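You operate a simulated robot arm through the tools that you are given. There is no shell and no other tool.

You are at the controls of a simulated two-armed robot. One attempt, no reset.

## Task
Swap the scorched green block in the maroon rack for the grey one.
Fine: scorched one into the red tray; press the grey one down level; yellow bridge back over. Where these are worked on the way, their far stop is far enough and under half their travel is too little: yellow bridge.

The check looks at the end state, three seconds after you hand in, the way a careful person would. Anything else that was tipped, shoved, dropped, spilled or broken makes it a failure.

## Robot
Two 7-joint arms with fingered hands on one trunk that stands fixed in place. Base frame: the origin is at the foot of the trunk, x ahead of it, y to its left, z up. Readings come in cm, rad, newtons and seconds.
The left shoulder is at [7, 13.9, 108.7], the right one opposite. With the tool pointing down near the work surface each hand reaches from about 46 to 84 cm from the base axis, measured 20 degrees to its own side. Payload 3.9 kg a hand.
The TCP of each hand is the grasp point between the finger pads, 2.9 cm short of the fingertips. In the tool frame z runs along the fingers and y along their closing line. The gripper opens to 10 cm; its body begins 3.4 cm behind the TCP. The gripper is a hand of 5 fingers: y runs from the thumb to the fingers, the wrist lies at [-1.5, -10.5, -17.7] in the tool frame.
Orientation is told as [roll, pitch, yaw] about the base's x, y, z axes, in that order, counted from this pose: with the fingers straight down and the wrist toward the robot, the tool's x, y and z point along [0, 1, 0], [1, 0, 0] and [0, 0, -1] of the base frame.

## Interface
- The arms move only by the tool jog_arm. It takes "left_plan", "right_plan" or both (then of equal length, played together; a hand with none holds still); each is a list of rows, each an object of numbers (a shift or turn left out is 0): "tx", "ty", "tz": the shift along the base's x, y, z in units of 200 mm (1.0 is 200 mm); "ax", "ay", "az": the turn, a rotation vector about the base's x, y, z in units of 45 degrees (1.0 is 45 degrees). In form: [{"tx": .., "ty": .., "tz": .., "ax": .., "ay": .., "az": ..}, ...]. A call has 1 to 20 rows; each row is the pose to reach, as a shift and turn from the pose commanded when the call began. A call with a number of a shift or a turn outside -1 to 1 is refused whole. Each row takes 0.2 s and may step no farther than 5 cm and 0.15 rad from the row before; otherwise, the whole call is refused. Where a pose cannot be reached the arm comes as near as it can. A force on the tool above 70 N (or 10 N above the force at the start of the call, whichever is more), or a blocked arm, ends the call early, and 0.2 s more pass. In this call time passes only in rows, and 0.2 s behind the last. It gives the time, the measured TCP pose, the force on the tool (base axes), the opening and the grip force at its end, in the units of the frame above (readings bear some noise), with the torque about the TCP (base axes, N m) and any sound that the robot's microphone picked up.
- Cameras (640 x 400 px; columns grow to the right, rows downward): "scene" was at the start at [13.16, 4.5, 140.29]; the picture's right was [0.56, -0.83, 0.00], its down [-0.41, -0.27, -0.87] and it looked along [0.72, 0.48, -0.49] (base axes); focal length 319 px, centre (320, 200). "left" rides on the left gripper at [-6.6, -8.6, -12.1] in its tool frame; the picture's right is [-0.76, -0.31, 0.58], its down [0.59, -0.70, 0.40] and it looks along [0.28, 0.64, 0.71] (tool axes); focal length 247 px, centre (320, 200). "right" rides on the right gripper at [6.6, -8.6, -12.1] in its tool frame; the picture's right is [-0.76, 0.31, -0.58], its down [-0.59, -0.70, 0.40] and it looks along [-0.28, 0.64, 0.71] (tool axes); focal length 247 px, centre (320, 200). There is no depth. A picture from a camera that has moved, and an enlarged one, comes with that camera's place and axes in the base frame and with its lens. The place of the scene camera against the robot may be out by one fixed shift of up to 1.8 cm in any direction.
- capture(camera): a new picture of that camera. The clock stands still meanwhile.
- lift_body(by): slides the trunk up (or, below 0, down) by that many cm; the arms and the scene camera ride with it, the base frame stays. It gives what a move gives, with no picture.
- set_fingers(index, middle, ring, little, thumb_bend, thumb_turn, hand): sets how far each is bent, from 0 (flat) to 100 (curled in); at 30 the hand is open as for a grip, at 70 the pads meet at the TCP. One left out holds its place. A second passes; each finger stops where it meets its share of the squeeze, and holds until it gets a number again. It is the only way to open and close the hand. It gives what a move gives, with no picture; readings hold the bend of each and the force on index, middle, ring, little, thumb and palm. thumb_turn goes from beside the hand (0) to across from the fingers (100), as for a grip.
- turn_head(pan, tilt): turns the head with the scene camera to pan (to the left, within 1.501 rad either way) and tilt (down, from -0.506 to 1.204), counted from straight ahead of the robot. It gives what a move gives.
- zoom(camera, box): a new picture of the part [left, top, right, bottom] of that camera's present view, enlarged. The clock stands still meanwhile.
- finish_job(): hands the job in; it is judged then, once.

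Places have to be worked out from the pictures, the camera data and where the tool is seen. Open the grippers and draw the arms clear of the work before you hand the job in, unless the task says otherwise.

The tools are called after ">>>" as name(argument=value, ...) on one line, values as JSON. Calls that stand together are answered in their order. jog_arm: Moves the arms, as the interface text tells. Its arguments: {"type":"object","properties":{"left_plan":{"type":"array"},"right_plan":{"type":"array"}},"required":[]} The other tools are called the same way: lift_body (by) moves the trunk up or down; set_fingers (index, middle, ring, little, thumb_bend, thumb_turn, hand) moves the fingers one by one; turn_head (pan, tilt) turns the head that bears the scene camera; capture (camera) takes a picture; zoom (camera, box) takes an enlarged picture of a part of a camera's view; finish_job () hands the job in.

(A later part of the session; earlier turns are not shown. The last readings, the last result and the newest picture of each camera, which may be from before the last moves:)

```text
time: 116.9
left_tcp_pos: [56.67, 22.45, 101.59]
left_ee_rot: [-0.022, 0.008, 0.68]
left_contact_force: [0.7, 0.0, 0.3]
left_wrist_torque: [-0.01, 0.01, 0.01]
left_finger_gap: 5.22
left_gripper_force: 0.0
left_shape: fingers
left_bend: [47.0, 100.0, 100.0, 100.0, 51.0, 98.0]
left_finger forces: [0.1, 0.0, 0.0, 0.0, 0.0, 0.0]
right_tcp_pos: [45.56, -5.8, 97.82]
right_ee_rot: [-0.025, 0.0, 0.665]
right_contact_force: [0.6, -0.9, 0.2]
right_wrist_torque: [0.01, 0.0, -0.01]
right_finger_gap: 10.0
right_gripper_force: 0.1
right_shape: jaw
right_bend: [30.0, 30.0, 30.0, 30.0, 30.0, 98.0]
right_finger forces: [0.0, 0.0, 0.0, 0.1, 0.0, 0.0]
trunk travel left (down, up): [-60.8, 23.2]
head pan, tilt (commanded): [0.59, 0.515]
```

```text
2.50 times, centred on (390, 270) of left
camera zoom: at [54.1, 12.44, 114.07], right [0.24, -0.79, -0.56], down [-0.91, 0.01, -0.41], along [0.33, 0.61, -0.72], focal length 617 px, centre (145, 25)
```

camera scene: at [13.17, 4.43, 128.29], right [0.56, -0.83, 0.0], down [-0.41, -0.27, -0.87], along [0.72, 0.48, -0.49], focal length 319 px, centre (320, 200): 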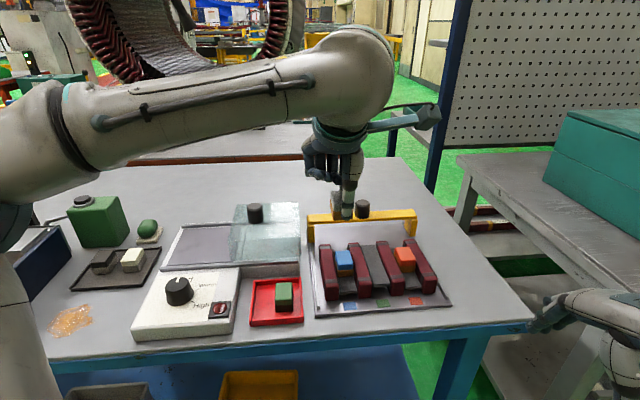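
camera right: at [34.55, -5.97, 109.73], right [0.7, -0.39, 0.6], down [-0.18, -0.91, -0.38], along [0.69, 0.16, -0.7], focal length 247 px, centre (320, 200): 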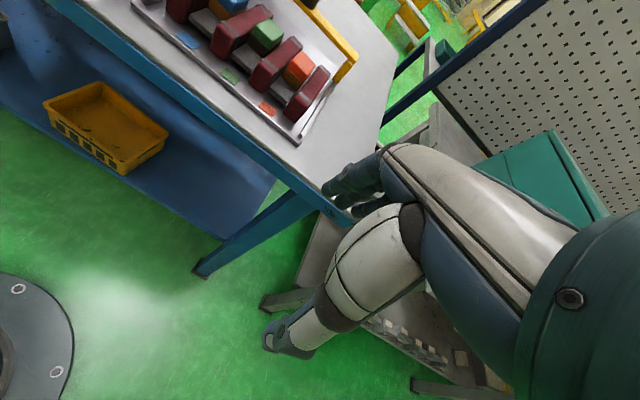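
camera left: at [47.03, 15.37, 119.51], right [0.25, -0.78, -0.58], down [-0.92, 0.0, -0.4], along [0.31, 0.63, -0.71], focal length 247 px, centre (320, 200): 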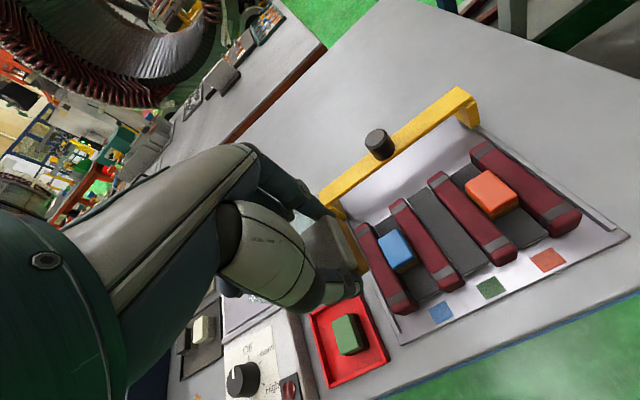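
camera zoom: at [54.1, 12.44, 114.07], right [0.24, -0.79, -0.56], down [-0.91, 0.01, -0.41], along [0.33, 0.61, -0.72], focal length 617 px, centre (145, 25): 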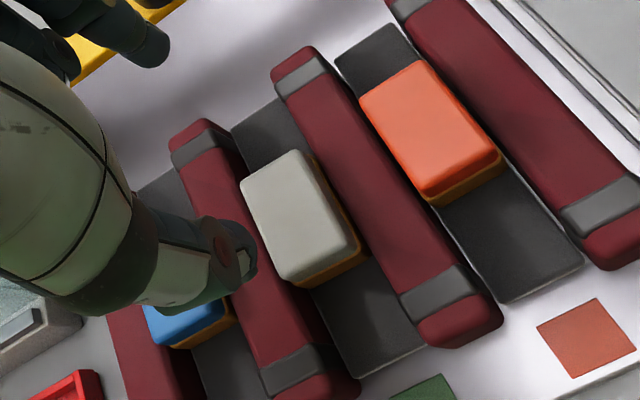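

The block stays seated. The elbow drifted inward again, so I repeat the fix: rise, turn yaw negative, and move near.

>>> jog_arm(left_plan=[{"tz": 0.15, "az": -0.1}, {"tz": 0.3, "az": -0.25, "ty": 0.05}, {"tz": 0.35, "az": -0.43, "ty": 0.1}, {"tz": 0.4, "az": -0.6, "ty": 0.15}, {"tz": 0.45, "az": -0.78, "ty": 0.2}, {"tz": 0.5, "az": -0.95, "ty": 0.25}])

>>> capture(camera="scene")

```text
time: 118.3
left_tcp_pos: [56.38, 27.3, 111.16]
left_ee_rot: [0.0, -0.002, -0.066]
left_contact_force: [-0.3, -0.1, -0.3]
left_wrist_torque: [-0.02, 0.0, -0.01]
left_finger_gap: 5.22
left_gripper_force: 0.0
left_shape: fingers
left_bend: [47.0, 100.0, 100.0, 100.0, 51.0, 98.0]
left_finger forces: [0.1, 0.0, 0.0, 0.0, 0.0, 0.0]
left hand out of reach, approached as far as the arm can: row 1, 2
right_tcp_pos: [45.54, -5.99, 97.74]
right_ee_rot: [-0.025, -0.001, 0.667]
right_contact_force: [-0.7, 0.1, 1.0]
right_wrist_torque: [-0.02, 0.0, -0.04]
right_finger_gap: 9.99
right_gripper_force: 0.0
right_shape: jaw
right_bend: [30.0, 30.0, 30.0, 30.0, 30.0, 98.0]
right_finger forces: [0.0, 0.1, 0.0, 0.0, 0.1, 0.0]
trunk travel left (down, up): [-60.8, 23.2]
head pan, tilt (commanded): [0.59, 0.515]
```

```text
taken
camera scene: at [13.17, 4.59, 128.29], right [0.56, -0.83, 0.0], down [-0.41, -0.27, -0.87], along [0.72, 0.48, -0.49], focal length 319 px, centre (320, 200)
```

scene: 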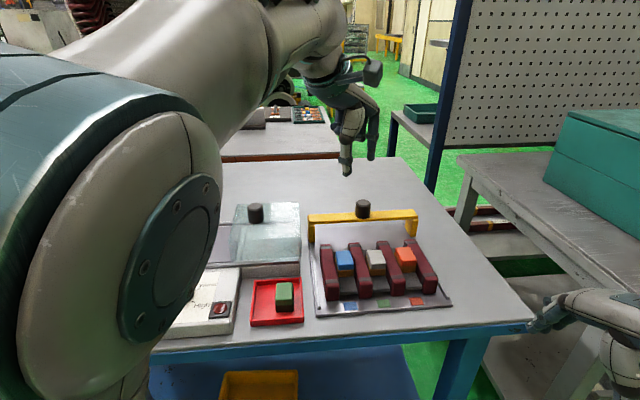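

Now the rack is visible again. I zoom to compare the grey block's height with its neighbours.

>>> zoom(camera="scene", box=[310, 225, 450, 315])

>>> zoom(camera="scene", box=[330, 235, 420, 285])

```text
4.44 times, centred on (380, 270) of scene
camera zoom: at [13.17, 4.59, 128.29], right [0.56, -0.83, 0.0], down [-0.41, -0.27, -0.87], along [0.72, 0.48, -0.49], focal length 1416 px, centre (53, -111)
```

zoom: 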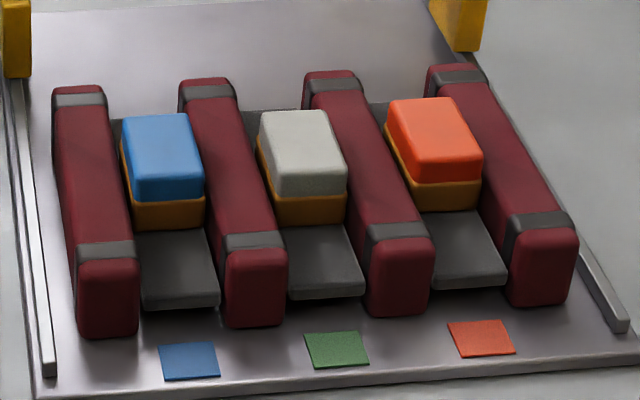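

```text
7.11 times, centred on (375, 260) of scene
camera zoom: at [13.17, 4.59, 128.29], right [0.56, -0.83, 0.0], down [-0.41, -0.27, -0.87], along [0.72, 0.48, -0.49], focal length 2266 px, centre (-71, -227)
```

zoom: 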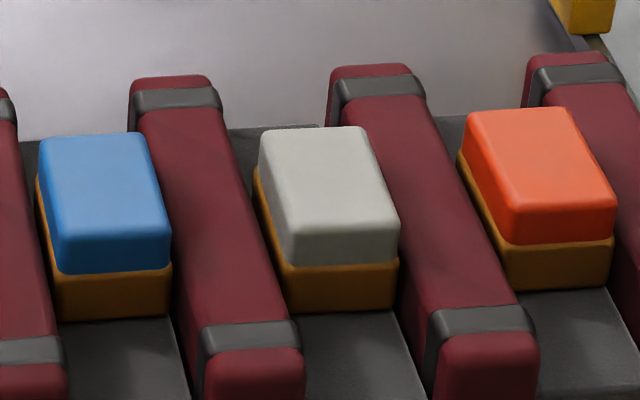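

The grey block's pad and caps line up with the neighbours – it is level. Now for the bridge: I first restore a good arm posture (yaw to −0.8, then near).

>>> jog_arm(left_plan=[{"az": -0.18}, {"az": -0.36}, {"az": -0.54}, {"az": -0.72}, {"az": -0.9}])

>>> jog_arm(left_plan=[{"tx": -0.1, "ty": 0.0}, {"tx": -0.2, "ty": -0.02}, {"tx": -0.3, "ty": -0.04}, {"tx": -0.36, "ty": -0.06}])

>>> capture(camera="scene")

```text
time: 119.5
left_tcp_pos: [56.53, 27.46, 111.2]
left_ee_rot: [0.0, -0.002, -0.773]
left_contact_force: [0.5, -0.4, 0.2]
left_wrist_torque: [0.01, 0.05, 0.01]
left_finger_gap: 5.21
left_gripper_force: 0.1
left_shape: fingers
left_bend: [47.0, 100.0, 100.0, 100.0, 51.0, 98.0]
left_finger forces: [0.0, 0.1, 0.1, 0.0, 0.0, 0.1]
right_tcp_pos: [45.61, -5.87, 97.71]
right_ee_rot: [-0.027, 0.001, 0.667]
right_contact_force: [0.1, -0.4, 0.1]
right_wrist_torque: [0.0, 0.0, 0.0]
right_finger_gap: 9.98
right_gripper_force: 0.0
right_shape: jaw
right_bend: [30.0, 30.0, 30.0, 30.0, 30.0, 98.0]
right_finger forces: [0.0, 0.0, 0.0, 0.0, 0.1, 0.0]
trunk travel left (down, up): [-60.8, 23.2]
head pan, tilt (commanded): [0.59, 0.515]
```

```text
time: 120.5
left_tcp_pos: [49.25, 26.19, 111.16]
left_ee_rot: [-0.001, -0.003, -0.769]
left_contact_force: [0.5, 0.6, -0.3]
left_wrist_torque: [-0.03, 0.02, -0.03]
left_finger_gap: 5.23
left_gripper_force: 0.1
left_shape: fingers
left_bend: [47.0, 100.0, 100.0, 100.0, 51.0, 98.0]
left_finger forces: [0.0, 0.0, 0.1, 0.0, 0.0, 0.0]
right_tcp_pos: [45.53, -5.85, 97.8]
right_ee_rot: [-0.026, -0.002, 0.666]
right_contact_force: [0.0, 0.4, 0.2]
right_wrist_torque: [0.0, 0.0, 0.01]
right_finger_gap: 9.96
right_gripper_force: 0.1
right_shape: jaw
right_bend: [30.0, 30.0, 30.0, 30.0, 30.0, 98.0]
right_finger forces: [0.0, 0.1, 0.0, 0.0, 0.0, 0.0]
trunk travel left (down, up): [-60.8, 23.2]
head pan, tilt (commanded): [0.59, 0.515]
```

```text
taken
camera scene: at [13.17, 4.6, 128.29], right [0.56, -0.83, 0.0], down [-0.41, -0.27, -0.87], along [0.72, 0.48, -0.49], focal length 319 px, centre (320, 200)
```

scene: 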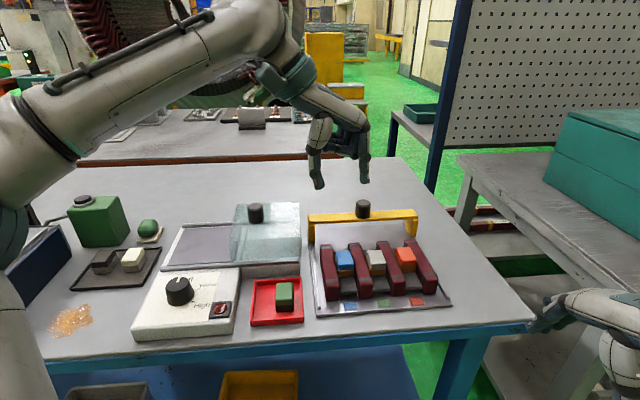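

Great posture. Now I turn yaw up toward 0.4 here (knob can be gripped at that yaw), in two steps, also opening the pinch.

>>> set_fingers(hand="left", index=36, thumb_bend=40)

>>> jog_arm(left_plan=[{"az": 0.18}, {"az": 0.36}, {"az": 0.54}, {"az": 0.72}, {"az": 0.9}])

>>> jog_arm(left_plan=[{"az": 0.18}, {"az": 0.36}, {"az": 0.54}, {"az": 0.64}])

>>> capture(camera="scene")

>>> capture(camera="left")

```text
time: 121.5
left_tcp_pos: [49.31, 26.01, 111.27]
left_ee_rot: [0.0, -0.002, -0.772]
left_contact_force: [0.0, -0.6, 0.1]
left_wrist_torque: [-0.02, -0.03, 0.0]
left_finger_gap: 7.91
left_gripper_force: 0.0
left_shape: fingers
left_bend: [36.0, 100.0, 100.0, 100.0, 40.0, 98.0]
left_finger forces: [0.0, 0.0, 0.0, 0.1, 0.0, 0.0]
right_tcp_pos: [45.53, -6.12, 97.73]
right_ee_rot: [-0.026, 0.0, 0.667]
right_contact_force: [-0.2, -0.2, 0.8]
right_wrist_torque: [-0.03, 0.0, 0.02]
right_finger_gap: 9.99
right_gripper_force: 0.0
right_shape: jaw
right_bend: [30.0, 30.0, 30.0, 30.0, 30.0, 98.0]
right_finger forces: [0.1, 0.1, 0.0, 0.0, 0.1, 0.1]
trunk travel left (down, up): [-60.8, 23.2]
head pan, tilt (commanded): [0.59, 0.515]
```

```text
time: 122.7
left_tcp_pos: [49.4, 25.9, 111.15]
left_ee_rot: [0.002, -0.004, -0.064]
left_contact_force: [0.7, 0.3, 0.5]
left_wrist_torque: [-0.03, 0.03, -0.01]
left_finger_gap: 7.9
left_gripper_force: 0.1
left_shape: fingers
left_bend: [36.0, 100.0, 100.0, 100.0, 40.0, 98.0]
left_finger forces: [0.1, 0.1, 0.0, 0.0, 0.1, 0.0]
right_tcp_pos: [45.55, -5.97, 97.85]
right_ee_rot: [-0.024, 0.001, 0.666]
right_contact_force: [0.0, -0.1, -0.6]
right_wrist_torque: [-0.01, 0.0, -0.02]
right_finger_gap: 10.0
right_gripper_force: 0.1
right_shape: jaw
right_bend: [30.0, 30.0, 30.0, 30.0, 30.0, 98.0]
right_finger forces: [0.0, 0.0, 0.1, 0.0, 0.0, 0.0]
trunk travel left (down, up): [-60.8, 23.2]
head pan, tilt (commanded): [0.59, 0.515]
```

```text
time: 123.7
left_tcp_pos: [49.36, 25.98, 111.13]
left_ee_rot: [-0.001, -0.005, 0.44]
left_contact_force: [-0.1, -0.9, -0.3]
left_wrist_torque: [0.01, -0.04, 0.01]
left_finger_gap: 7.93
left_gripper_force: 0.0
left_shape: fingers
left_bend: [36.0, 100.0, 100.0, 100.0, 40.0, 98.0]
left_finger forces: [0.1, 0.0, 0.0, 0.0, 0.1, 0.1]
right_tcp_pos: [45.51, -6.02, 97.85]
right_ee_rot: [-0.026, -0.001, 0.665]
right_contact_force: [0.2, -0.3, 0.3]
right_wrist_torque: [0.01, 0.0, -0.02]
right_finger_gap: 10.01
right_gripper_force: 0.1
right_shape: jaw
right_bend: [30.0, 30.0, 30.0, 30.0, 30.0, 98.0]
right_finger forces: [0.0, 0.1, 0.1, 0.0, 0.0, 0.0]
trunk travel left (down, up): [-60.8, 23.2]
head pan, tilt (commanded): [0.59, 0.515]
```

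```text
taken
camera scene: at [13.16, 4.48, 128.29], right [0.56, -0.83, 0.0], down [-0.41, -0.27, -0.87], along [0.72, 0.48, -0.49], focal length 319 px, centre (320, 200)
```

scene: 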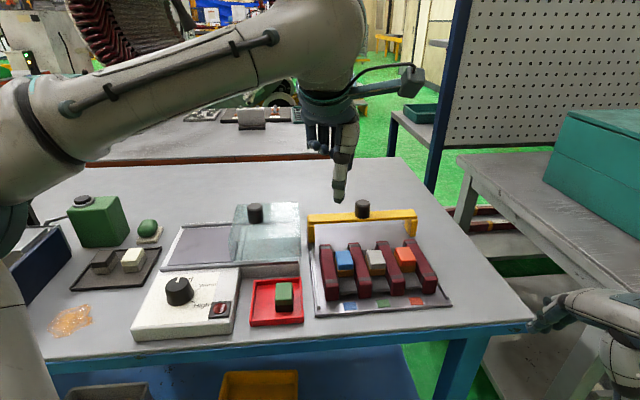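

```text
taken
camera left: at [44.42, 16.49, 123.27], right [0.05, -0.81, -0.58], down [-0.89, 0.23, -0.4], along [0.46, 0.53, -0.71], focal length 247 px, centre (320, 200)
```

left: 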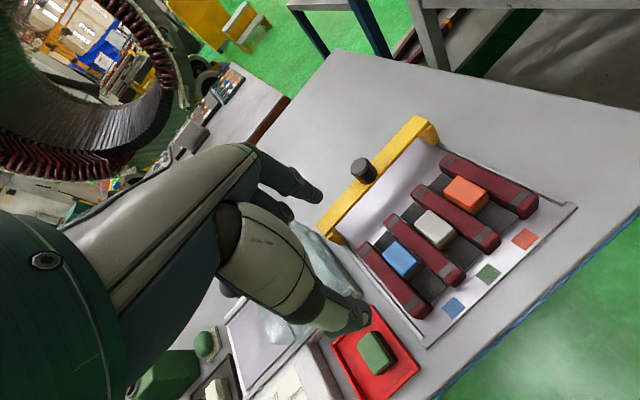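

Posture is excellent. I zoom on the bridge knob for its exact place.

>>> zoom(camera="left", box=[310, 110, 470, 250])

>>> zoom(camera="scene", box=[310, 180, 440, 260])

```text
2.86 times, centred on (390, 180) of left
camera zoom: at [44.42, 16.49, 123.27], right [0.05, -0.81, -0.58], down [-0.89, 0.23, -0.4], along [0.46, 0.53, -0.71], focal length 706 px, centre (120, 257)
```

zoom: 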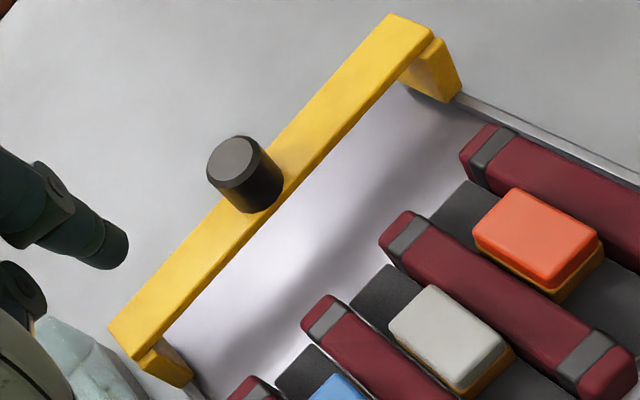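

```text
4.92 times, centred on (375, 220) of scene
camera zoom: at [13.16, 4.48, 128.29], right [0.56, -0.83, 0.0], down [-0.41, -0.27, -0.87], along [0.72, 0.48, -0.49], focal length 1569 px, centre (49, 102)
```

zoom: 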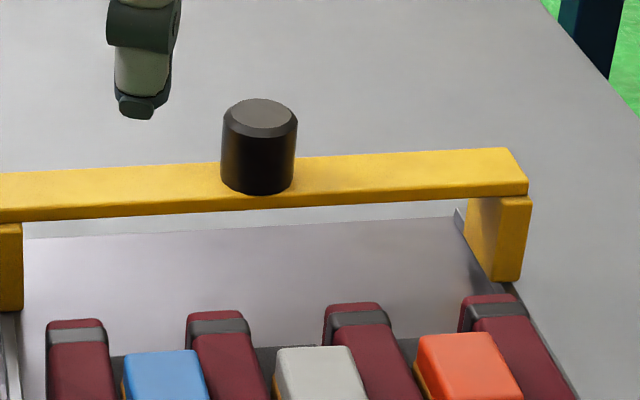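

Knob at (65.65, 29.7), top 95.9. I move above it at z≈103 with yaw 0.44.

>>> jog_arm(left_plan=[{"tx": 0.162, "ty": 0.04, "tz": -0.08}, {"tx": 0.324, "ty": 0.08, "tz": -0.16}, {"tx": 0.486, "ty": 0.12, "tz": -0.24}, {"tx": 0.648, "ty": 0.16, "tz": -0.32}, {"tx": 0.81, "ty": 0.196, "tz": -0.4}])

>>> capture(camera="scene")

>>> zoom(camera="left", box=[260, 150, 460, 350])

```text
time: 124.9
left_tcp_pos: [65.82, 29.91, 103.55]
left_ee_rot: [0.001, -0.001, 0.438]
left_contact_force: [-0.5, 0.0, 1.0]
left_wrist_torque: [-0.03, 0.02, -0.03]
left_finger_gap: 7.93
left_gripper_force: 0.0
left_shape: fingers
left_bend: [36.0, 100.0, 100.0, 100.0, 40.0, 98.0]
left_finger forces: [0.0, 0.0, 0.0, 0.1, 0.0, 0.0]
right_tcp_pos: [45.75, -5.99, 97.77]
right_ee_rot: [-0.024, 0.0, 0.667]
right_contact_force: [0.3, 0.1, 0.5]
right_wrist_torque: [0.01, 0.0, -0.04]
right_finger_gap: 10.02
right_gripper_force: 0.1
right_shape: jaw
right_bend: [30.0, 30.0, 30.0, 30.0, 30.0, 98.0]
right_finger forces: [0.0, 0.1, 0.1, 0.1, 0.0, 0.0]
trunk travel left (down, up): [-60.8, 23.2]
head pan, tilt (commanded): [0.59, 0.515]
```

```text
taken
camera scene: at [13.33, 4.47, 128.27], right [0.56, -0.83, 0.0], down [-0.41, -0.27, -0.87], along [0.72, 0.48, -0.49], focal length 319 px, centre (320, 200)
```

scene: 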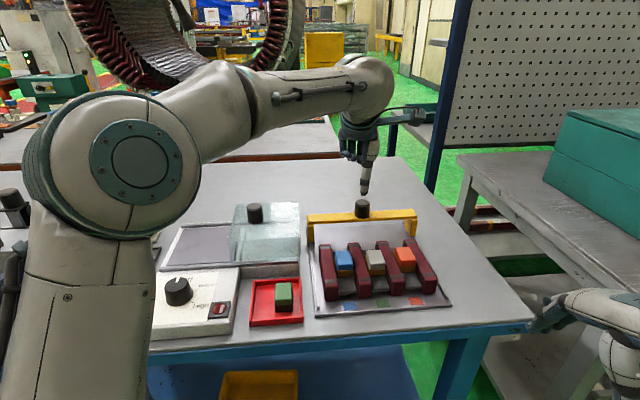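

```text
2.00 times, centred on (360, 250) of left
camera zoom: at [60.9, 20.41, 115.67], right [0.04, -0.81, -0.58], down [-0.89, 0.24, -0.4], along [0.46, 0.53, -0.71], focal length 494 px, centre (240, 100)
```

zoom: 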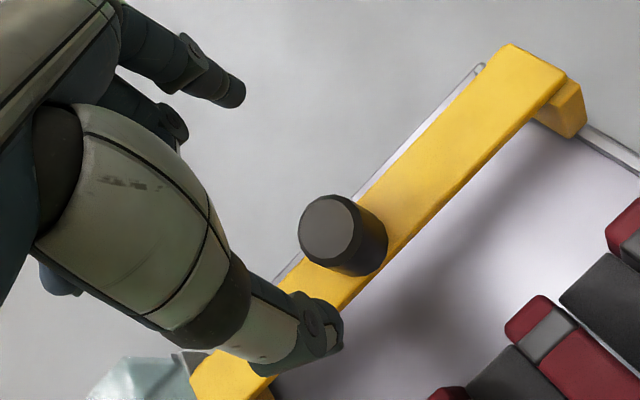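

Alignment is right on. I descend to z≈96 around the knob.

>>> jog_arm(left_plan=[{"tz": -0.15}, {"tz": -0.28}, {"tz": -0.375}])

>>> zoom(camera="scene", box=[310, 150, 440, 260])

>>> zoom(camera="left", box=[260, 150, 460, 350])

```text
time: 125.7
left_tcp_pos: [65.62, 29.92, 95.89]
left_ee_rot: [0.001, -0.002, 0.439]
left_contact_force: [0.7, -0.4, -0.6]
left_wrist_torque: [0.01, 0.01, -0.01]
left_finger_gap: 7.94
left_gripper_force: 0.0
left_shape: fingers
left_bend: [36.0, 100.0, 100.0, 100.0, 40.0, 98.0]
left_finger forces: [0.1, 0.0, 0.0, 0.0, 0.1, 0.0]
right_tcp_pos: [45.69, -6.05, 97.77]
right_ee_rot: [-0.026, 0.0, 0.665]
right_contact_force: [1.1, 0.0, -0.9]
right_wrist_torque: [0.0, -0.01, -0.01]
right_finger_gap: 9.97
right_gripper_force: 0.0
right_shape: jaw
right_bend: [30.0, 30.0, 30.0, 30.0, 30.0, 98.0]
right_finger forces: [0.0, 0.0, 0.0, 0.1, 0.1, 0.0]
trunk travel left (down, up): [-60.8, 23.2]
head pan, tilt (commanded): [0.59, 0.515]
```

```text
3.64 times, centred on (375, 205) of scene
camera zoom: at [13.21, 4.48, 128.29], right [0.56, -0.83, 0.0], down [-0.41, -0.27, -0.87], along [0.72, 0.48, -0.49], focal length 1159 px, centre (120, 182)
```

zoom: 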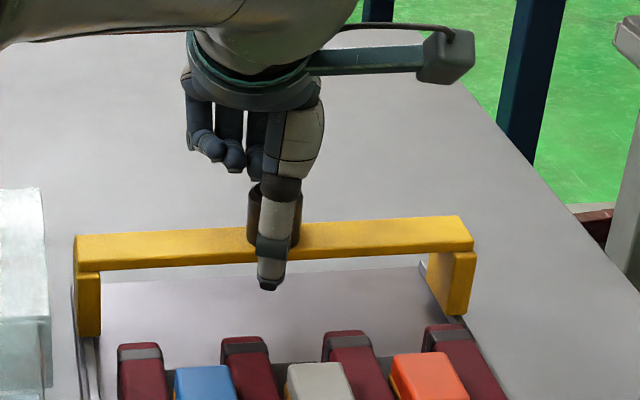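

```text
2.00 times, centred on (360, 250) of left
camera zoom: at [60.72, 20.41, 108.0], right [0.05, -0.82, -0.58], down [-0.89, 0.23, -0.4], along [0.46, 0.53, -0.71], focal length 494 px, centre (240, 100)
```

zoom: 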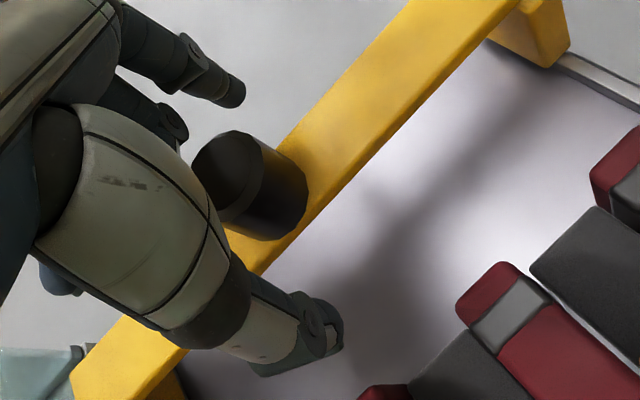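

Knob is between thumb and index. I close on it.

>>> set_fingers(hand="left", index=72, thumb_bend=72)

>>> zoom(camera="left", box=[260, 150, 460, 350])

```text
time: 126.7
left_tcp_pos: [65.69, 29.85, 95.91]
left_ee_rot: [-0.001, -0.001, 0.438]
left_contact_force: [1.7, 1.1, 0.5]
left_wrist_torque: [-0.03, 0.03, 0.02]
left_finger_gap: 2.52
left_gripper_force: 9.0
left_shape: fingers
left_bend: [58.0, 100.0, 100.0, 100.0, 65.0, 97.0]
left_finger forces: [9.2, 0.0, 0.0, 0.0, 8.2, 0.0]
right_tcp_pos: [45.57, -6.05, 97.83]
right_ee_rot: [-0.025, 0.0, 0.668]
right_contact_force: [-0.1, -0.5, -0.2]
right_wrist_torque: [-0.02, 0.05, -0.01]
right_finger_gap: 9.98
right_gripper_force: 0.1
right_shape: jaw
right_bend: [30.0, 30.0, 30.0, 30.0, 30.0, 98.0]
right_finger forces: [0.1, 0.1, 0.0, 0.1, 0.0, 0.0]
trunk travel left (down, up): [-60.8, 23.2]
head pan, tilt (commanded): [0.59, 0.515]
```

```text
2.00 times, centred on (360, 250) of left
camera zoom: at [60.69, 20.43, 108.02], right [0.04, -0.81, -0.58], down [-0.89, 0.24, -0.4], along [0.46, 0.53, -0.71], focal length 494 px, centre (240, 100)
```

zoom: 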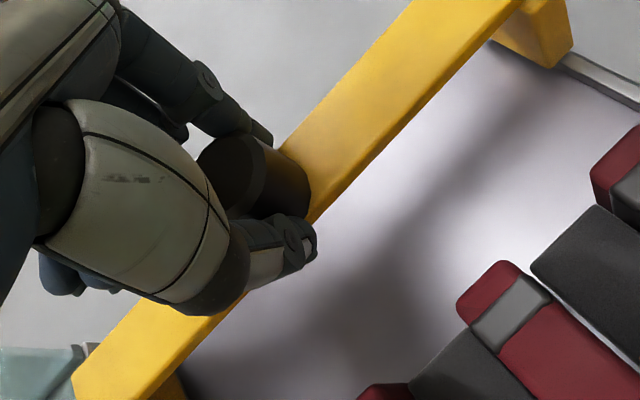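

Gripped. I pull 2 cm along the rails toward the front and check force.

>>> jog_arm(left_plan=[{"tx": -0.0388, "ty": -0.0315}, {"tx": -0.0776, "ty": -0.0631}])

>>> zoom(camera="scene", box=[310, 180, 440, 300])

```text
time: 127.3
left_tcp_pos: [64.03, 28.56, 95.92]
left_ee_rot: [0.001, -0.005, 0.439]
left_contact_force: [0.4, -0.3, 5.0]
left_wrist_torque: [-0.07, 0.06, 0.01]
left_finger_gap: 2.53
left_gripper_force: 8.8
left_shape: fingers
left_bend: [58.0, 100.0, 100.0, 100.0, 65.0, 97.0]
left_finger forces: [9.6, 0.0, 0.0, 0.0, 8.7, 0.0]
right_tcp_pos: [45.56, -6.08, 97.84]
right_ee_rot: [-0.026, 0.0, 0.666]
right_contact_force: [-0.7, -0.3, -1.6]
right_wrist_torque: [0.01, 0.04, -0.01]
right_finger_gap: 9.99
right_gripper_force: 0.0
right_shape: jaw
right_bend: [30.0, 30.0, 30.0, 30.0, 30.0, 98.0]
right_finger forces: [0.1, 0.1, 0.1, 0.1, 0.0, 0.0]
trunk travel left (down, up): [-60.8, 23.2]
head pan, tilt (commanded): [0.59, 0.515]
```

```text
3.33 times, centred on (375, 240) of scene
camera zoom: at [13.13, 4.45, 128.3], right [0.56, -0.83, 0.0], down [-0.41, -0.27, -0.87], along [0.72, 0.48, -0.49], focal length 1062 px, centre (137, 67)
```

zoom: 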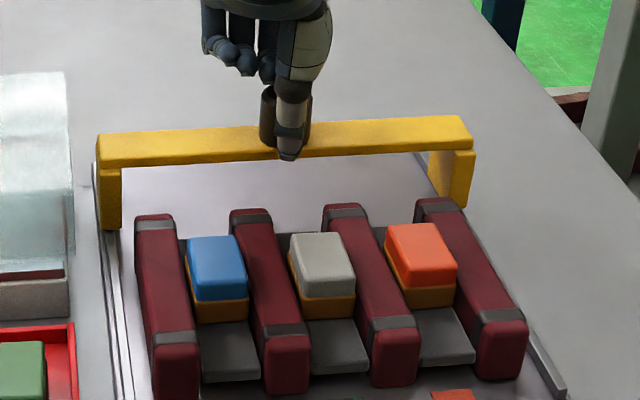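

It slides. I pull 5 cm more, up to just before the blocks.

>>> jog_arm(left_plan=[{"tx": -0.0388, "ty": -0.0315}, {"tx": -0.0776, "ty": -0.0631}, {"tx": -0.1164, "ty": -0.0946}, {"tx": -0.1552, "ty": -0.1262}, {"tx": -0.194, "ty": -0.1577}])

>>> capture(camera="scene")

>>> zoom(camera="scene", box=[310, 180, 440, 300])

```text
time: 128.5
left_tcp_pos: [60.06, 25.4, 95.89]
left_ee_rot: [0.001, -0.004, 0.438]
left_contact_force: [4.2, -4.5, 6.7]
left_wrist_torque: [-0.13, -0.04, -0.02]
left_finger_gap: 2.52
left_gripper_force: 10.3
left_shape: fingers
left_bend: [58.0, 100.0, 100.0, 100.0, 66.0, 97.0]
left_finger forces: [11.4, 0.1, 0.1, 0.0, 9.0, 0.0]
right_tcp_pos: [45.62, -6.12, 97.81]
right_ee_rot: [-0.024, -0.002, 0.666]
right_contact_force: [0.3, 0.1, -0.1]
right_wrist_torque: [0.04, -0.01, 0.0]
right_finger_gap: 9.99
right_gripper_force: 0.1
right_shape: jaw
right_bend: [30.0, 30.0, 30.0, 30.0, 30.0, 98.0]
right_finger forces: [0.1, 0.1, 0.1, 0.0, 0.0, 0.0]
trunk travel left (down, up): [-60.8, 23.2]
head pan, tilt (commanded): [0.59, 0.515]
```

```text
taken
camera scene: at [13.13, 4.33, 128.3], right [0.56, -0.83, 0.0], down [-0.41, -0.27, -0.87], along [0.72, 0.48, -0.49], focal length 319 px, centre (320, 200)
```

scene: 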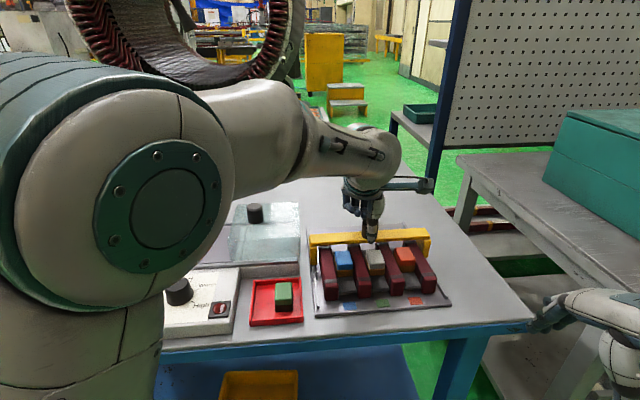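

```text
3.33 times, centred on (375, 240) of scene
camera zoom: at [13.13, 4.33, 128.3], right [0.56, -0.83, 0.0], down [-0.41, -0.27, -0.87], along [0.72, 0.48, -0.49], focal length 1062 px, centre (137, 67)
```

zoom: 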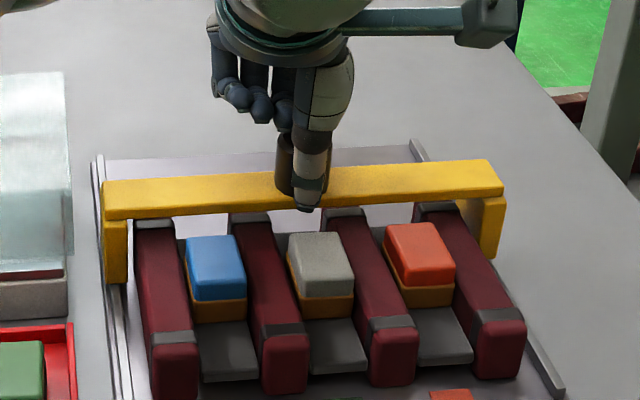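

The bridge reaches the blocks' rear edge; forces are moderate. I pull 2 cm more, watching that it passes over the grey block freely.

>>> jog_arm(left_plan=[{"tx": -0.0375, "ty": -0.033}, {"tx": -0.076, "ty": -0.0645}])

>>> zoom(camera="scene", box=[310, 180, 440, 300])

>>> zoom(camera="left", box=[260, 150, 460, 350])

```text
time: 129.1
left_tcp_pos: [58.6, 24.19, 95.68]
left_ee_rot: [0.001, -0.005, 0.438]
left_contact_force: [3.2, -1.7, 10.3]
left_wrist_torque: [-0.07, -0.02, -0.01]
left_finger_gap: 2.52
left_gripper_force: 9.7
left_shape: fingers
left_bend: [58.0, 100.0, 100.0, 100.0, 66.0, 97.0]
left_finger forces: [11.1, 0.0, 0.0, 0.0, 9.3, 0.0]
right_tcp_pos: [45.4, -6.08, 97.86]
right_ee_rot: [-0.025, -0.002, 0.666]
right_contact_force: [0.4, -0.6, 0.2]
right_wrist_torque: [-0.02, 0.02, 0.01]
right_finger_gap: 9.99
right_gripper_force: 0.0
right_shape: jaw
right_bend: [30.0, 30.0, 30.0, 30.0, 30.0, 98.0]
right_finger forces: [0.0, 0.0, 0.1, 0.0, 0.1, 0.1]
trunk travel left (down, up): [-60.8, 23.2]
head pan, tilt (commanded): [0.59, 0.515]
```

```text
3.33 times, centred on (375, 240) of scene
camera zoom: at [13.05, 4.37, 128.32], right [0.56, -0.83, 0.0], down [-0.41, -0.27, -0.87], along [0.72, 0.48, -0.49], focal length 1062 px, centre (137, 67)
```

zoom: 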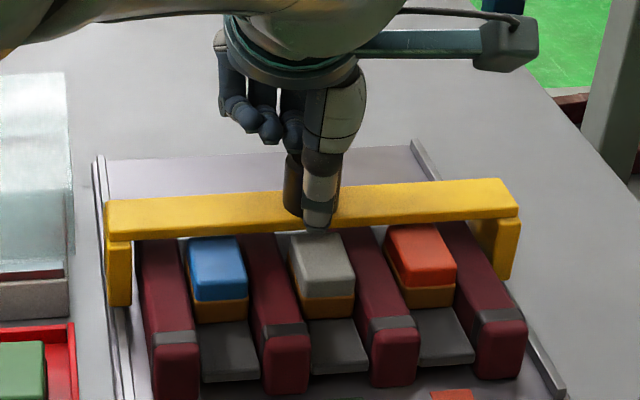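

```text
2.00 times, centred on (360, 250) of left
camera zoom: at [53.56, 14.73, 107.87], right [0.05, -0.81, -0.58], down [-0.89, 0.24, -0.4], along [0.46, 0.53, -0.71], focal length 494 px, centre (240, 100)
```

zoom: 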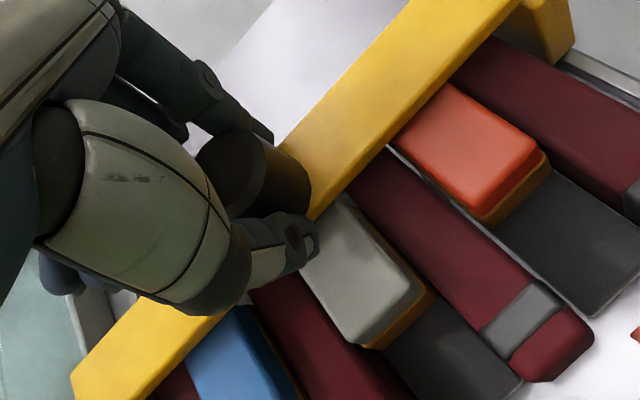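

The bridge passes over the blocks without catching. I pull the remaining ~2.5 cm toward its original place.

>>> jog_arm(left_plan=[{"tx": -0.0388, "ty": -0.0312}, {"tx": -0.0776, "ty": -0.0625}, {"tx": -0.097, "ty": -0.078}])

>>> zoom(camera="scene", box=[310, 200, 450, 320])

>>> zoom(camera="left", box=[260, 150, 460, 350])

```text
time: 129.9
left_tcp_pos: [56.65, 22.57, 95.71]
left_ee_rot: [0.0, -0.002, 0.44]
left_contact_force: [1.8, -4.2, 6.3]
left_wrist_torque: [-0.16, 0.0, 0.0]
left_finger_gap: 2.52
left_gripper_force: 9.7
left_shape: fingers
left_bend: [58.0, 100.0, 100.0, 100.0, 66.0, 97.0]
left_finger forces: [10.1, 0.1, 0.1, 0.0, 9.3, 0.0]
right_tcp_pos: [45.49, -6.1, 97.74]
right_ee_rot: [-0.024, -0.001, 0.666]
right_contact_force: [0.4, -0.5, 0.7]
right_wrist_torque: [0.03, 0.0, -0.01]
right_finger_gap: 10.0
right_gripper_force: 0.1
right_shape: jaw
right_bend: [30.0, 30.0, 30.0, 30.0, 30.0, 98.0]
right_finger forces: [0.0, 0.0, 0.1, 0.0, 0.0, 0.0]
trunk travel left (down, up): [-60.8, 23.2]
head pan, tilt (commanded): [0.59, 0.515]
```

```text
3.33 times, centred on (380, 260) of scene
camera zoom: at [13.11, 4.32, 128.3], right [0.56, -0.83, 0.0], down [-0.41, -0.27, -0.87], along [0.72, 0.49, -0.49], focal length 1062 px, centre (120, 0)
```

zoom: 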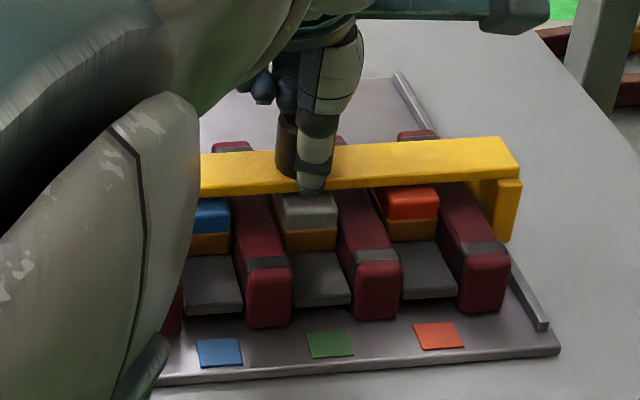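

```text
2.00 times, centred on (360, 250) of left
camera zoom: at [51.67, 13.13, 107.9], right [0.04, -0.81, -0.58], down [-0.89, 0.24, -0.4], along [0.46, 0.53, -0.71], focal length 494 px, centre (240, 100)
```

zoom: 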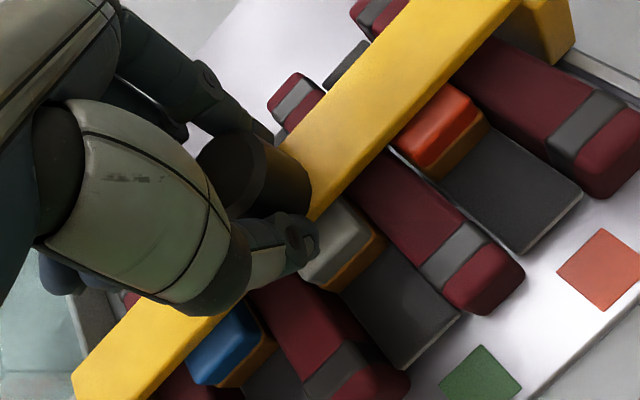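

The bridge is back near its original place. I pull a further 0.5 cm gently to make sure it is at its near stop.

>>> jog_arm(left_plan=[{"tx": -0.0097, "ty": -0.0078}, {"tx": -0.0194, "ty": -0.0156}])

>>> zoom(camera="left", box=[260, 150, 460, 350])

```text
time: 130.5
left_tcp_pos: [56.32, 22.45, 95.85]
left_ee_rot: [0.0, -0.002, 0.437]
left_contact_force: [6.0, -0.1, 5.1]
left_wrist_torque: [-0.05, -0.09, 0.04]
left_finger_gap: 2.54
left_gripper_force: 9.4
left_shape: fingers
left_bend: [57.0, 100.0, 100.0, 100.0, 66.0, 97.0]
left_finger forces: [12.3, 0.0, 0.0, 0.0, 7.1, 0.0]
right_tcp_pos: [45.56, -5.98, 97.84]
right_ee_rot: [-0.024, 0.002, 0.667]
right_contact_force: [0.6, 0.3, 0.3]
right_wrist_torque: [0.01, 0.0, -0.01]
right_finger_gap: 9.99
right_gripper_force: 0.1
right_shape: jaw
right_bend: [30.0, 30.0, 30.0, 30.0, 30.0, 98.0]
right_finger forces: [0.0, 0.1, 0.2, 0.0, 0.1, 0.0]
trunk travel left (down, up): [-60.8, 23.2]
head pan, tilt (commanded): [0.59, 0.515]
```

```text
2.00 times, centred on (360, 250) of left
camera zoom: at [51.39, 12.92, 107.91], right [0.05, -0.81, -0.58], down [-0.89, 0.23, -0.4], along [0.46, 0.53, -0.71], focal length 494 px, centre (240, 100)
```

zoom: 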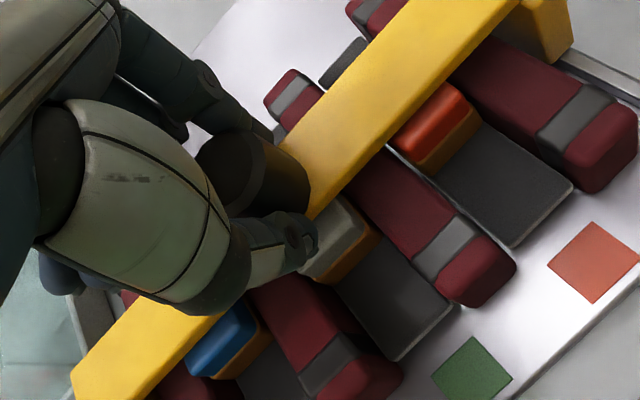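

Index load is rising. One more small pull (0.4 cm) to confirm the stop.

>>> jog_arm(left_plan=[{"tx": -0.0078, "ty": -0.0063}, {"tx": -0.0155, "ty": -0.0125}])

>>> zoom(camera="left", box=[260, 150, 460, 350])

```text
time: 131.1
left_tcp_pos: [56.33, 22.36, 95.82]
left_ee_rot: [-0.021, 0.005, 0.443]
left_contact_force: [8.0, 2.0, 4.7]
left_wrist_torque: [0.03, -0.15, 0.05]
left_finger_gap: 2.54
left_gripper_force: 10.1
left_shape: fingers
left_bend: [57.0, 100.0, 100.0, 100.0, 67.0, 97.0]
left_finger forces: [13.3, 0.0, 0.1, 0.1, 6.0, 0.0]
right_tcp_pos: [45.59, -6.06, 97.85]
right_ee_rot: [-0.025, -0.001, 0.665]
right_contact_force: [-0.4, -0.2, 0.2]
right_wrist_torque: [-0.02, 0.0, 0.03]
right_finger_gap: 9.98
right_gripper_force: 0.0
right_shape: jaw
right_bend: [30.0, 30.0, 30.0, 30.0, 30.0, 98.0]
right_finger forces: [0.0, 0.1, 0.0, 0.0, 0.0, 0.0]
trunk travel left (down, up): [-60.8, 23.2]
head pan, tilt (commanded): [0.59, 0.515]
```

```text
2.00 times, centred on (360, 250) of left
camera zoom: at [51.28, 13.14, 108.11], right [0.05, -0.83, -0.56], down [-0.89, 0.22, -0.41], along [0.46, 0.52, -0.72], focal length 494 px, centre (240, 100)
```

zoom: 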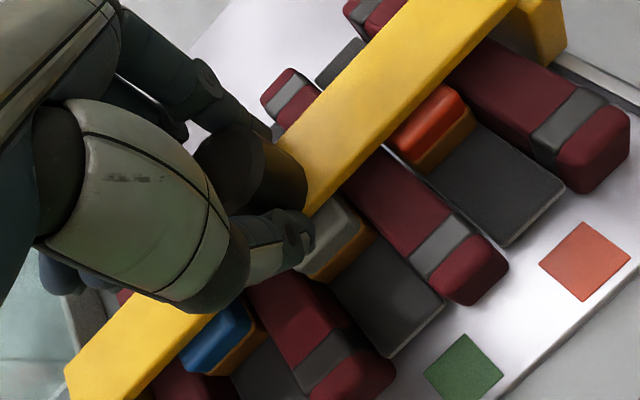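

The arm pulls 7.5 N without further motion, and knob position equals the original – the bridge is home. I release the knob.

>>> set_fingers(hand="left", index=38, thumb_bend=44)

>>> jog_arm(left_plan=[{"tz": 0.08}, {"tz": 0.2}, {"tz": 0.35}, {"tz": 0.5}])

>>> capture(camera="scene")

>>> capture(camera="left")

```text
time: 132.1
left_tcp_pos: [56.1, 22.28, 95.64]
left_ee_rot: [-0.019, 0.009, 0.443]
left_contact_force: [-0.3, 0.1, 0.7]
left_wrist_torque: [0.02, 0.01, 0.01]
left_finger_gap: 7.18
left_gripper_force: 0.0
left_shape: fingers
left_bend: [38.0, 100.0, 100.0, 100.0, 44.0, 97.0]
left_finger forces: [0.0, 0.0, 0.1, 0.0, 0.1, 0.1]
right_tcp_pos: [45.59, -6.07, 97.78]
right_ee_rot: [-0.025, 0.001, 0.668]
right_contact_force: [-0.2, 0.2, 1.0]
right_wrist_torque: [-0.01, -0.03, -0.01]
right_finger_gap: 10.01
right_gripper_force: 0.1
right_shape: jaw
right_bend: [30.0, 30.0, 30.0, 30.0, 30.0, 98.0]
right_finger forces: [0.0, 0.0, 0.0, 0.1, 0.1, 0.1]
trunk travel left (down, up): [-60.8, 23.2]
head pan, tilt (commanded): [0.59, 0.515]
```

```text
time: 133.1
left_tcp_pos: [57.1, 23.0, 106.21]
left_ee_rot: [-0.02, 0.002, 0.438]
left_contact_force: [-0.5, 0.0, -0.6]
left_wrist_torque: [-0.01, -0.01, -0.01]
left_finger_gap: 7.18
left_gripper_force: 0.1
left_shape: fingers
left_bend: [38.0, 100.0, 100.0, 100.0, 44.0, 98.0]
left_finger forces: [0.0, 0.0, 0.0, 0.1, 0.1, 0.1]
left hand out of reach, approached as far as the arm can: row 1, 2, 3, 4
right_tcp_pos: [45.56, -6.15, 97.83]
right_ee_rot: [-0.026, -0.001, 0.668]
right_contact_force: [-0.2, 0.8, 0.5]
right_wrist_torque: [0.02, 0.02, 0.0]
right_finger_gap: 9.99
right_gripper_force: 0.0
right_shape: jaw
right_bend: [30.0, 30.0, 30.0, 30.0, 30.0, 98.0]
right_finger forces: [0.1, 0.1, 0.0, 0.0, 0.0, 0.0]
trunk travel left (down, up): [-60.8, 23.2]
head pan, tilt (commanded): [0.59, 0.515]
```

```text
taken
camera scene: at [13.11, 4.48, 128.3], right [0.56, -0.83, 0.0], down [-0.41, -0.27, -0.87], along [0.72, 0.48, -0.49], focal length 319 px, centre (320, 200)
```

scene: 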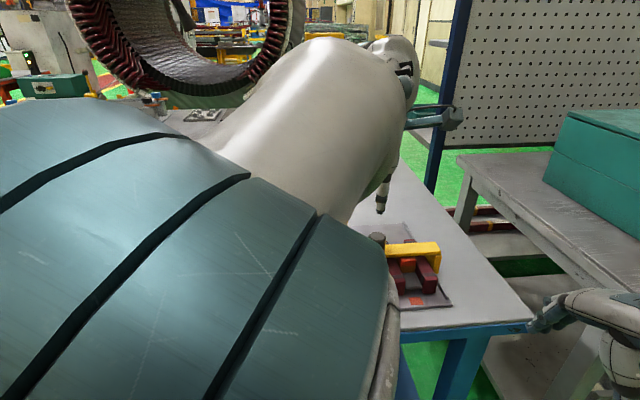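

```text
taken
camera left: at [52.1, 13.8, 118.46], right [0.05, -0.83, -0.56], down [-0.88, 0.23, -0.41], along [0.47, 0.51, -0.72], focal length 247 px, centre (320, 200)
```

left: 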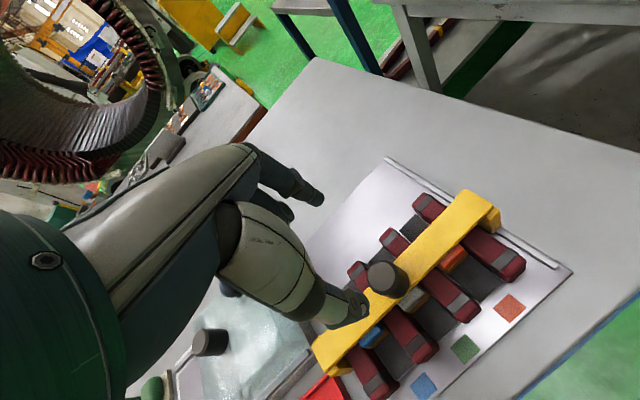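

The hand is up and clear. I check the bridge and blocks in the left view.

>>> zoom(camera="left", box=[310, 160, 550, 390])

>>> jog_arm(left_plan=[{"az": -0.15, "tz": 0.05}, {"az": -0.33, "tz": 0.1, "ty": 0.05}, {"az": -0.5, "tz": 0.15, "ty": 0.1}, {"az": -0.68, "tz": 0.2, "ty": 0.15}, {"az": -0.85, "tz": 0.25, "ty": 0.2}, {"az": -1.0, "tz": 0.3, "ty": 0.25}])

>>> capture(camera="scene")

```text
1.74 times, centred on (430, 275) of left
camera zoom: at [52.1, 13.8, 118.46], right [0.05, -0.83, -0.56], down [-0.88, 0.23, -0.41], along [0.47, 0.51, -0.72], focal length 430 px, centre (129, 70)
```

zoom: 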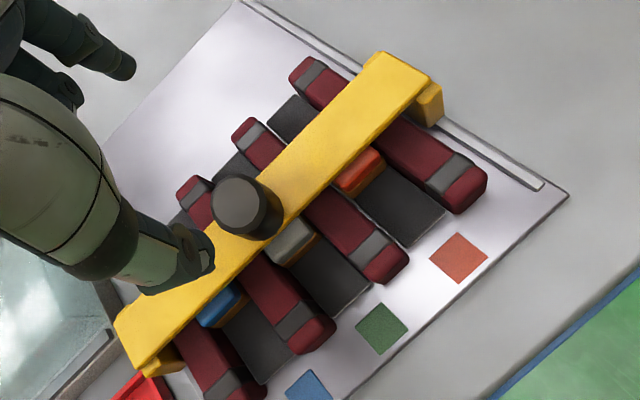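

```text
time: 134.5
left_tcp_pos: [57.65, 27.71, 111.69]
left_ee_rot: [0.001, -0.002, -0.35]
left_contact_force: [0.8, 0.0, -0.8]
left_wrist_torque: [0.0, 0.0, -0.02]
left_finger_gap: 7.2
left_gripper_force: 0.1
left_shape: fingers
left_bend: [38.0, 100.0, 100.0, 100.0, 44.0, 98.0]
left_finger forces: [0.0, 0.1, 0.0, 0.1, 0.0, 0.1]
right_tcp_pos: [45.55, -5.99, 97.7]
right_ee_rot: [-0.026, -0.001, 0.667]
right_contact_force: [-0.9, -0.5, -0.6]
right_wrist_torque: [0.04, -0.02, 0.0]
right_finger_gap: 10.01
right_gripper_force: 0.0
right_shape: jaw
right_bend: [30.0, 30.0, 30.0, 30.0, 30.0, 98.0]
right_finger forces: [0.0, 0.0, 0.0, 0.0, 0.0, 0.0]
trunk travel left (down, up): [-60.8, 23.2]
head pan, tilt (commanded): [0.59, 0.515]
```

```text
taken
camera scene: at [13.19, 4.59, 128.28], right [0.56, -0.83, 0.0], down [-0.41, -0.27, -0.87], along [0.72, 0.48, -0.49], focal length 319 px, centre (320, 200)
```

scene: 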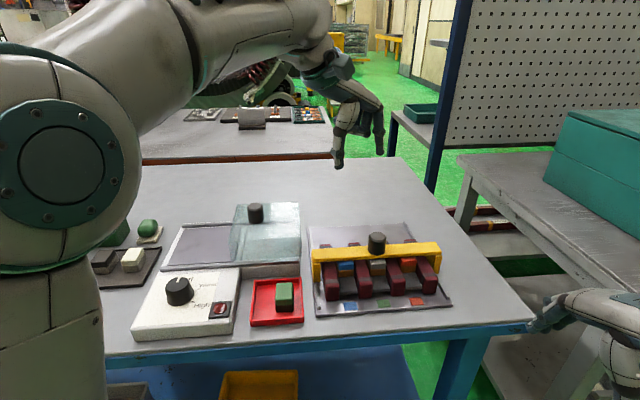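

The bridge is over the blocks. I zoom in for a careful look at the final state of rack and tray.

>>> zoom(camera="scene", box=[305, 220, 455, 320])

>>> zoom(camera="scene", box=[335, 245, 425, 305])

>>> zoom(camera="scene", box=[150, 190, 320, 340])

```text
4.00 times, centred on (380, 270) of scene
camera zoom: at [13.19, 4.59, 128.28], right [0.56, -0.83, 0.0], down [-0.41, -0.27, -0.87], along [0.72, 0.48, -0.49], focal length 1275 px, centre (80, -80)
```

zoom: 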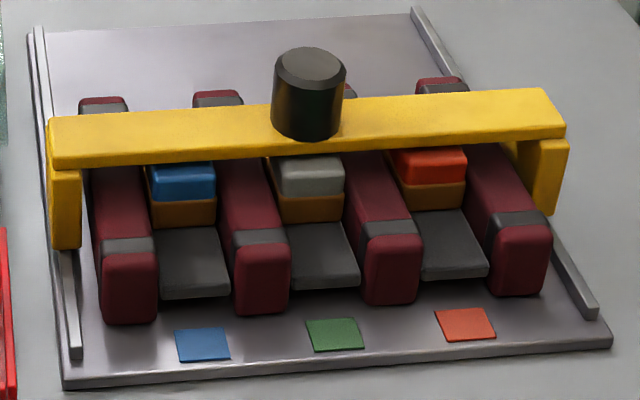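

```text
6.67 times, centred on (380, 275) of scene
camera zoom: at [13.19, 4.59, 128.28], right [0.56, -0.83, 0.0], down [-0.41, -0.27, -0.87], along [0.72, 0.48, -0.49], focal length 2125 px, centre (-80, -300)
```

zoom: 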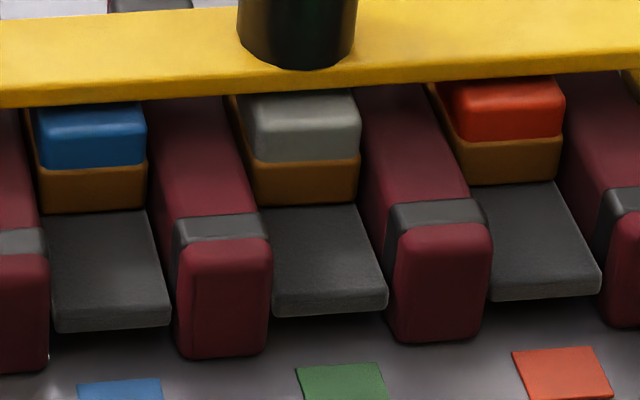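

```text
2.67 times, centred on (235, 265) of scene
camera zoom: at [13.19, 4.59, 128.28], right [0.56, -0.83, 0.0], down [-0.41, -0.27, -0.87], along [0.72, 0.48, -0.49], focal length 850 px, centre (547, 27)
```

zoom: 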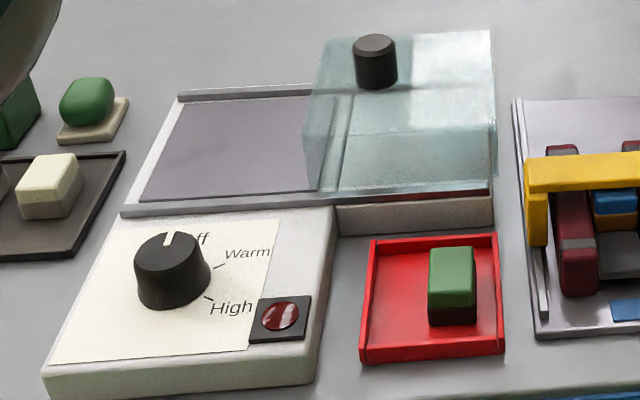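

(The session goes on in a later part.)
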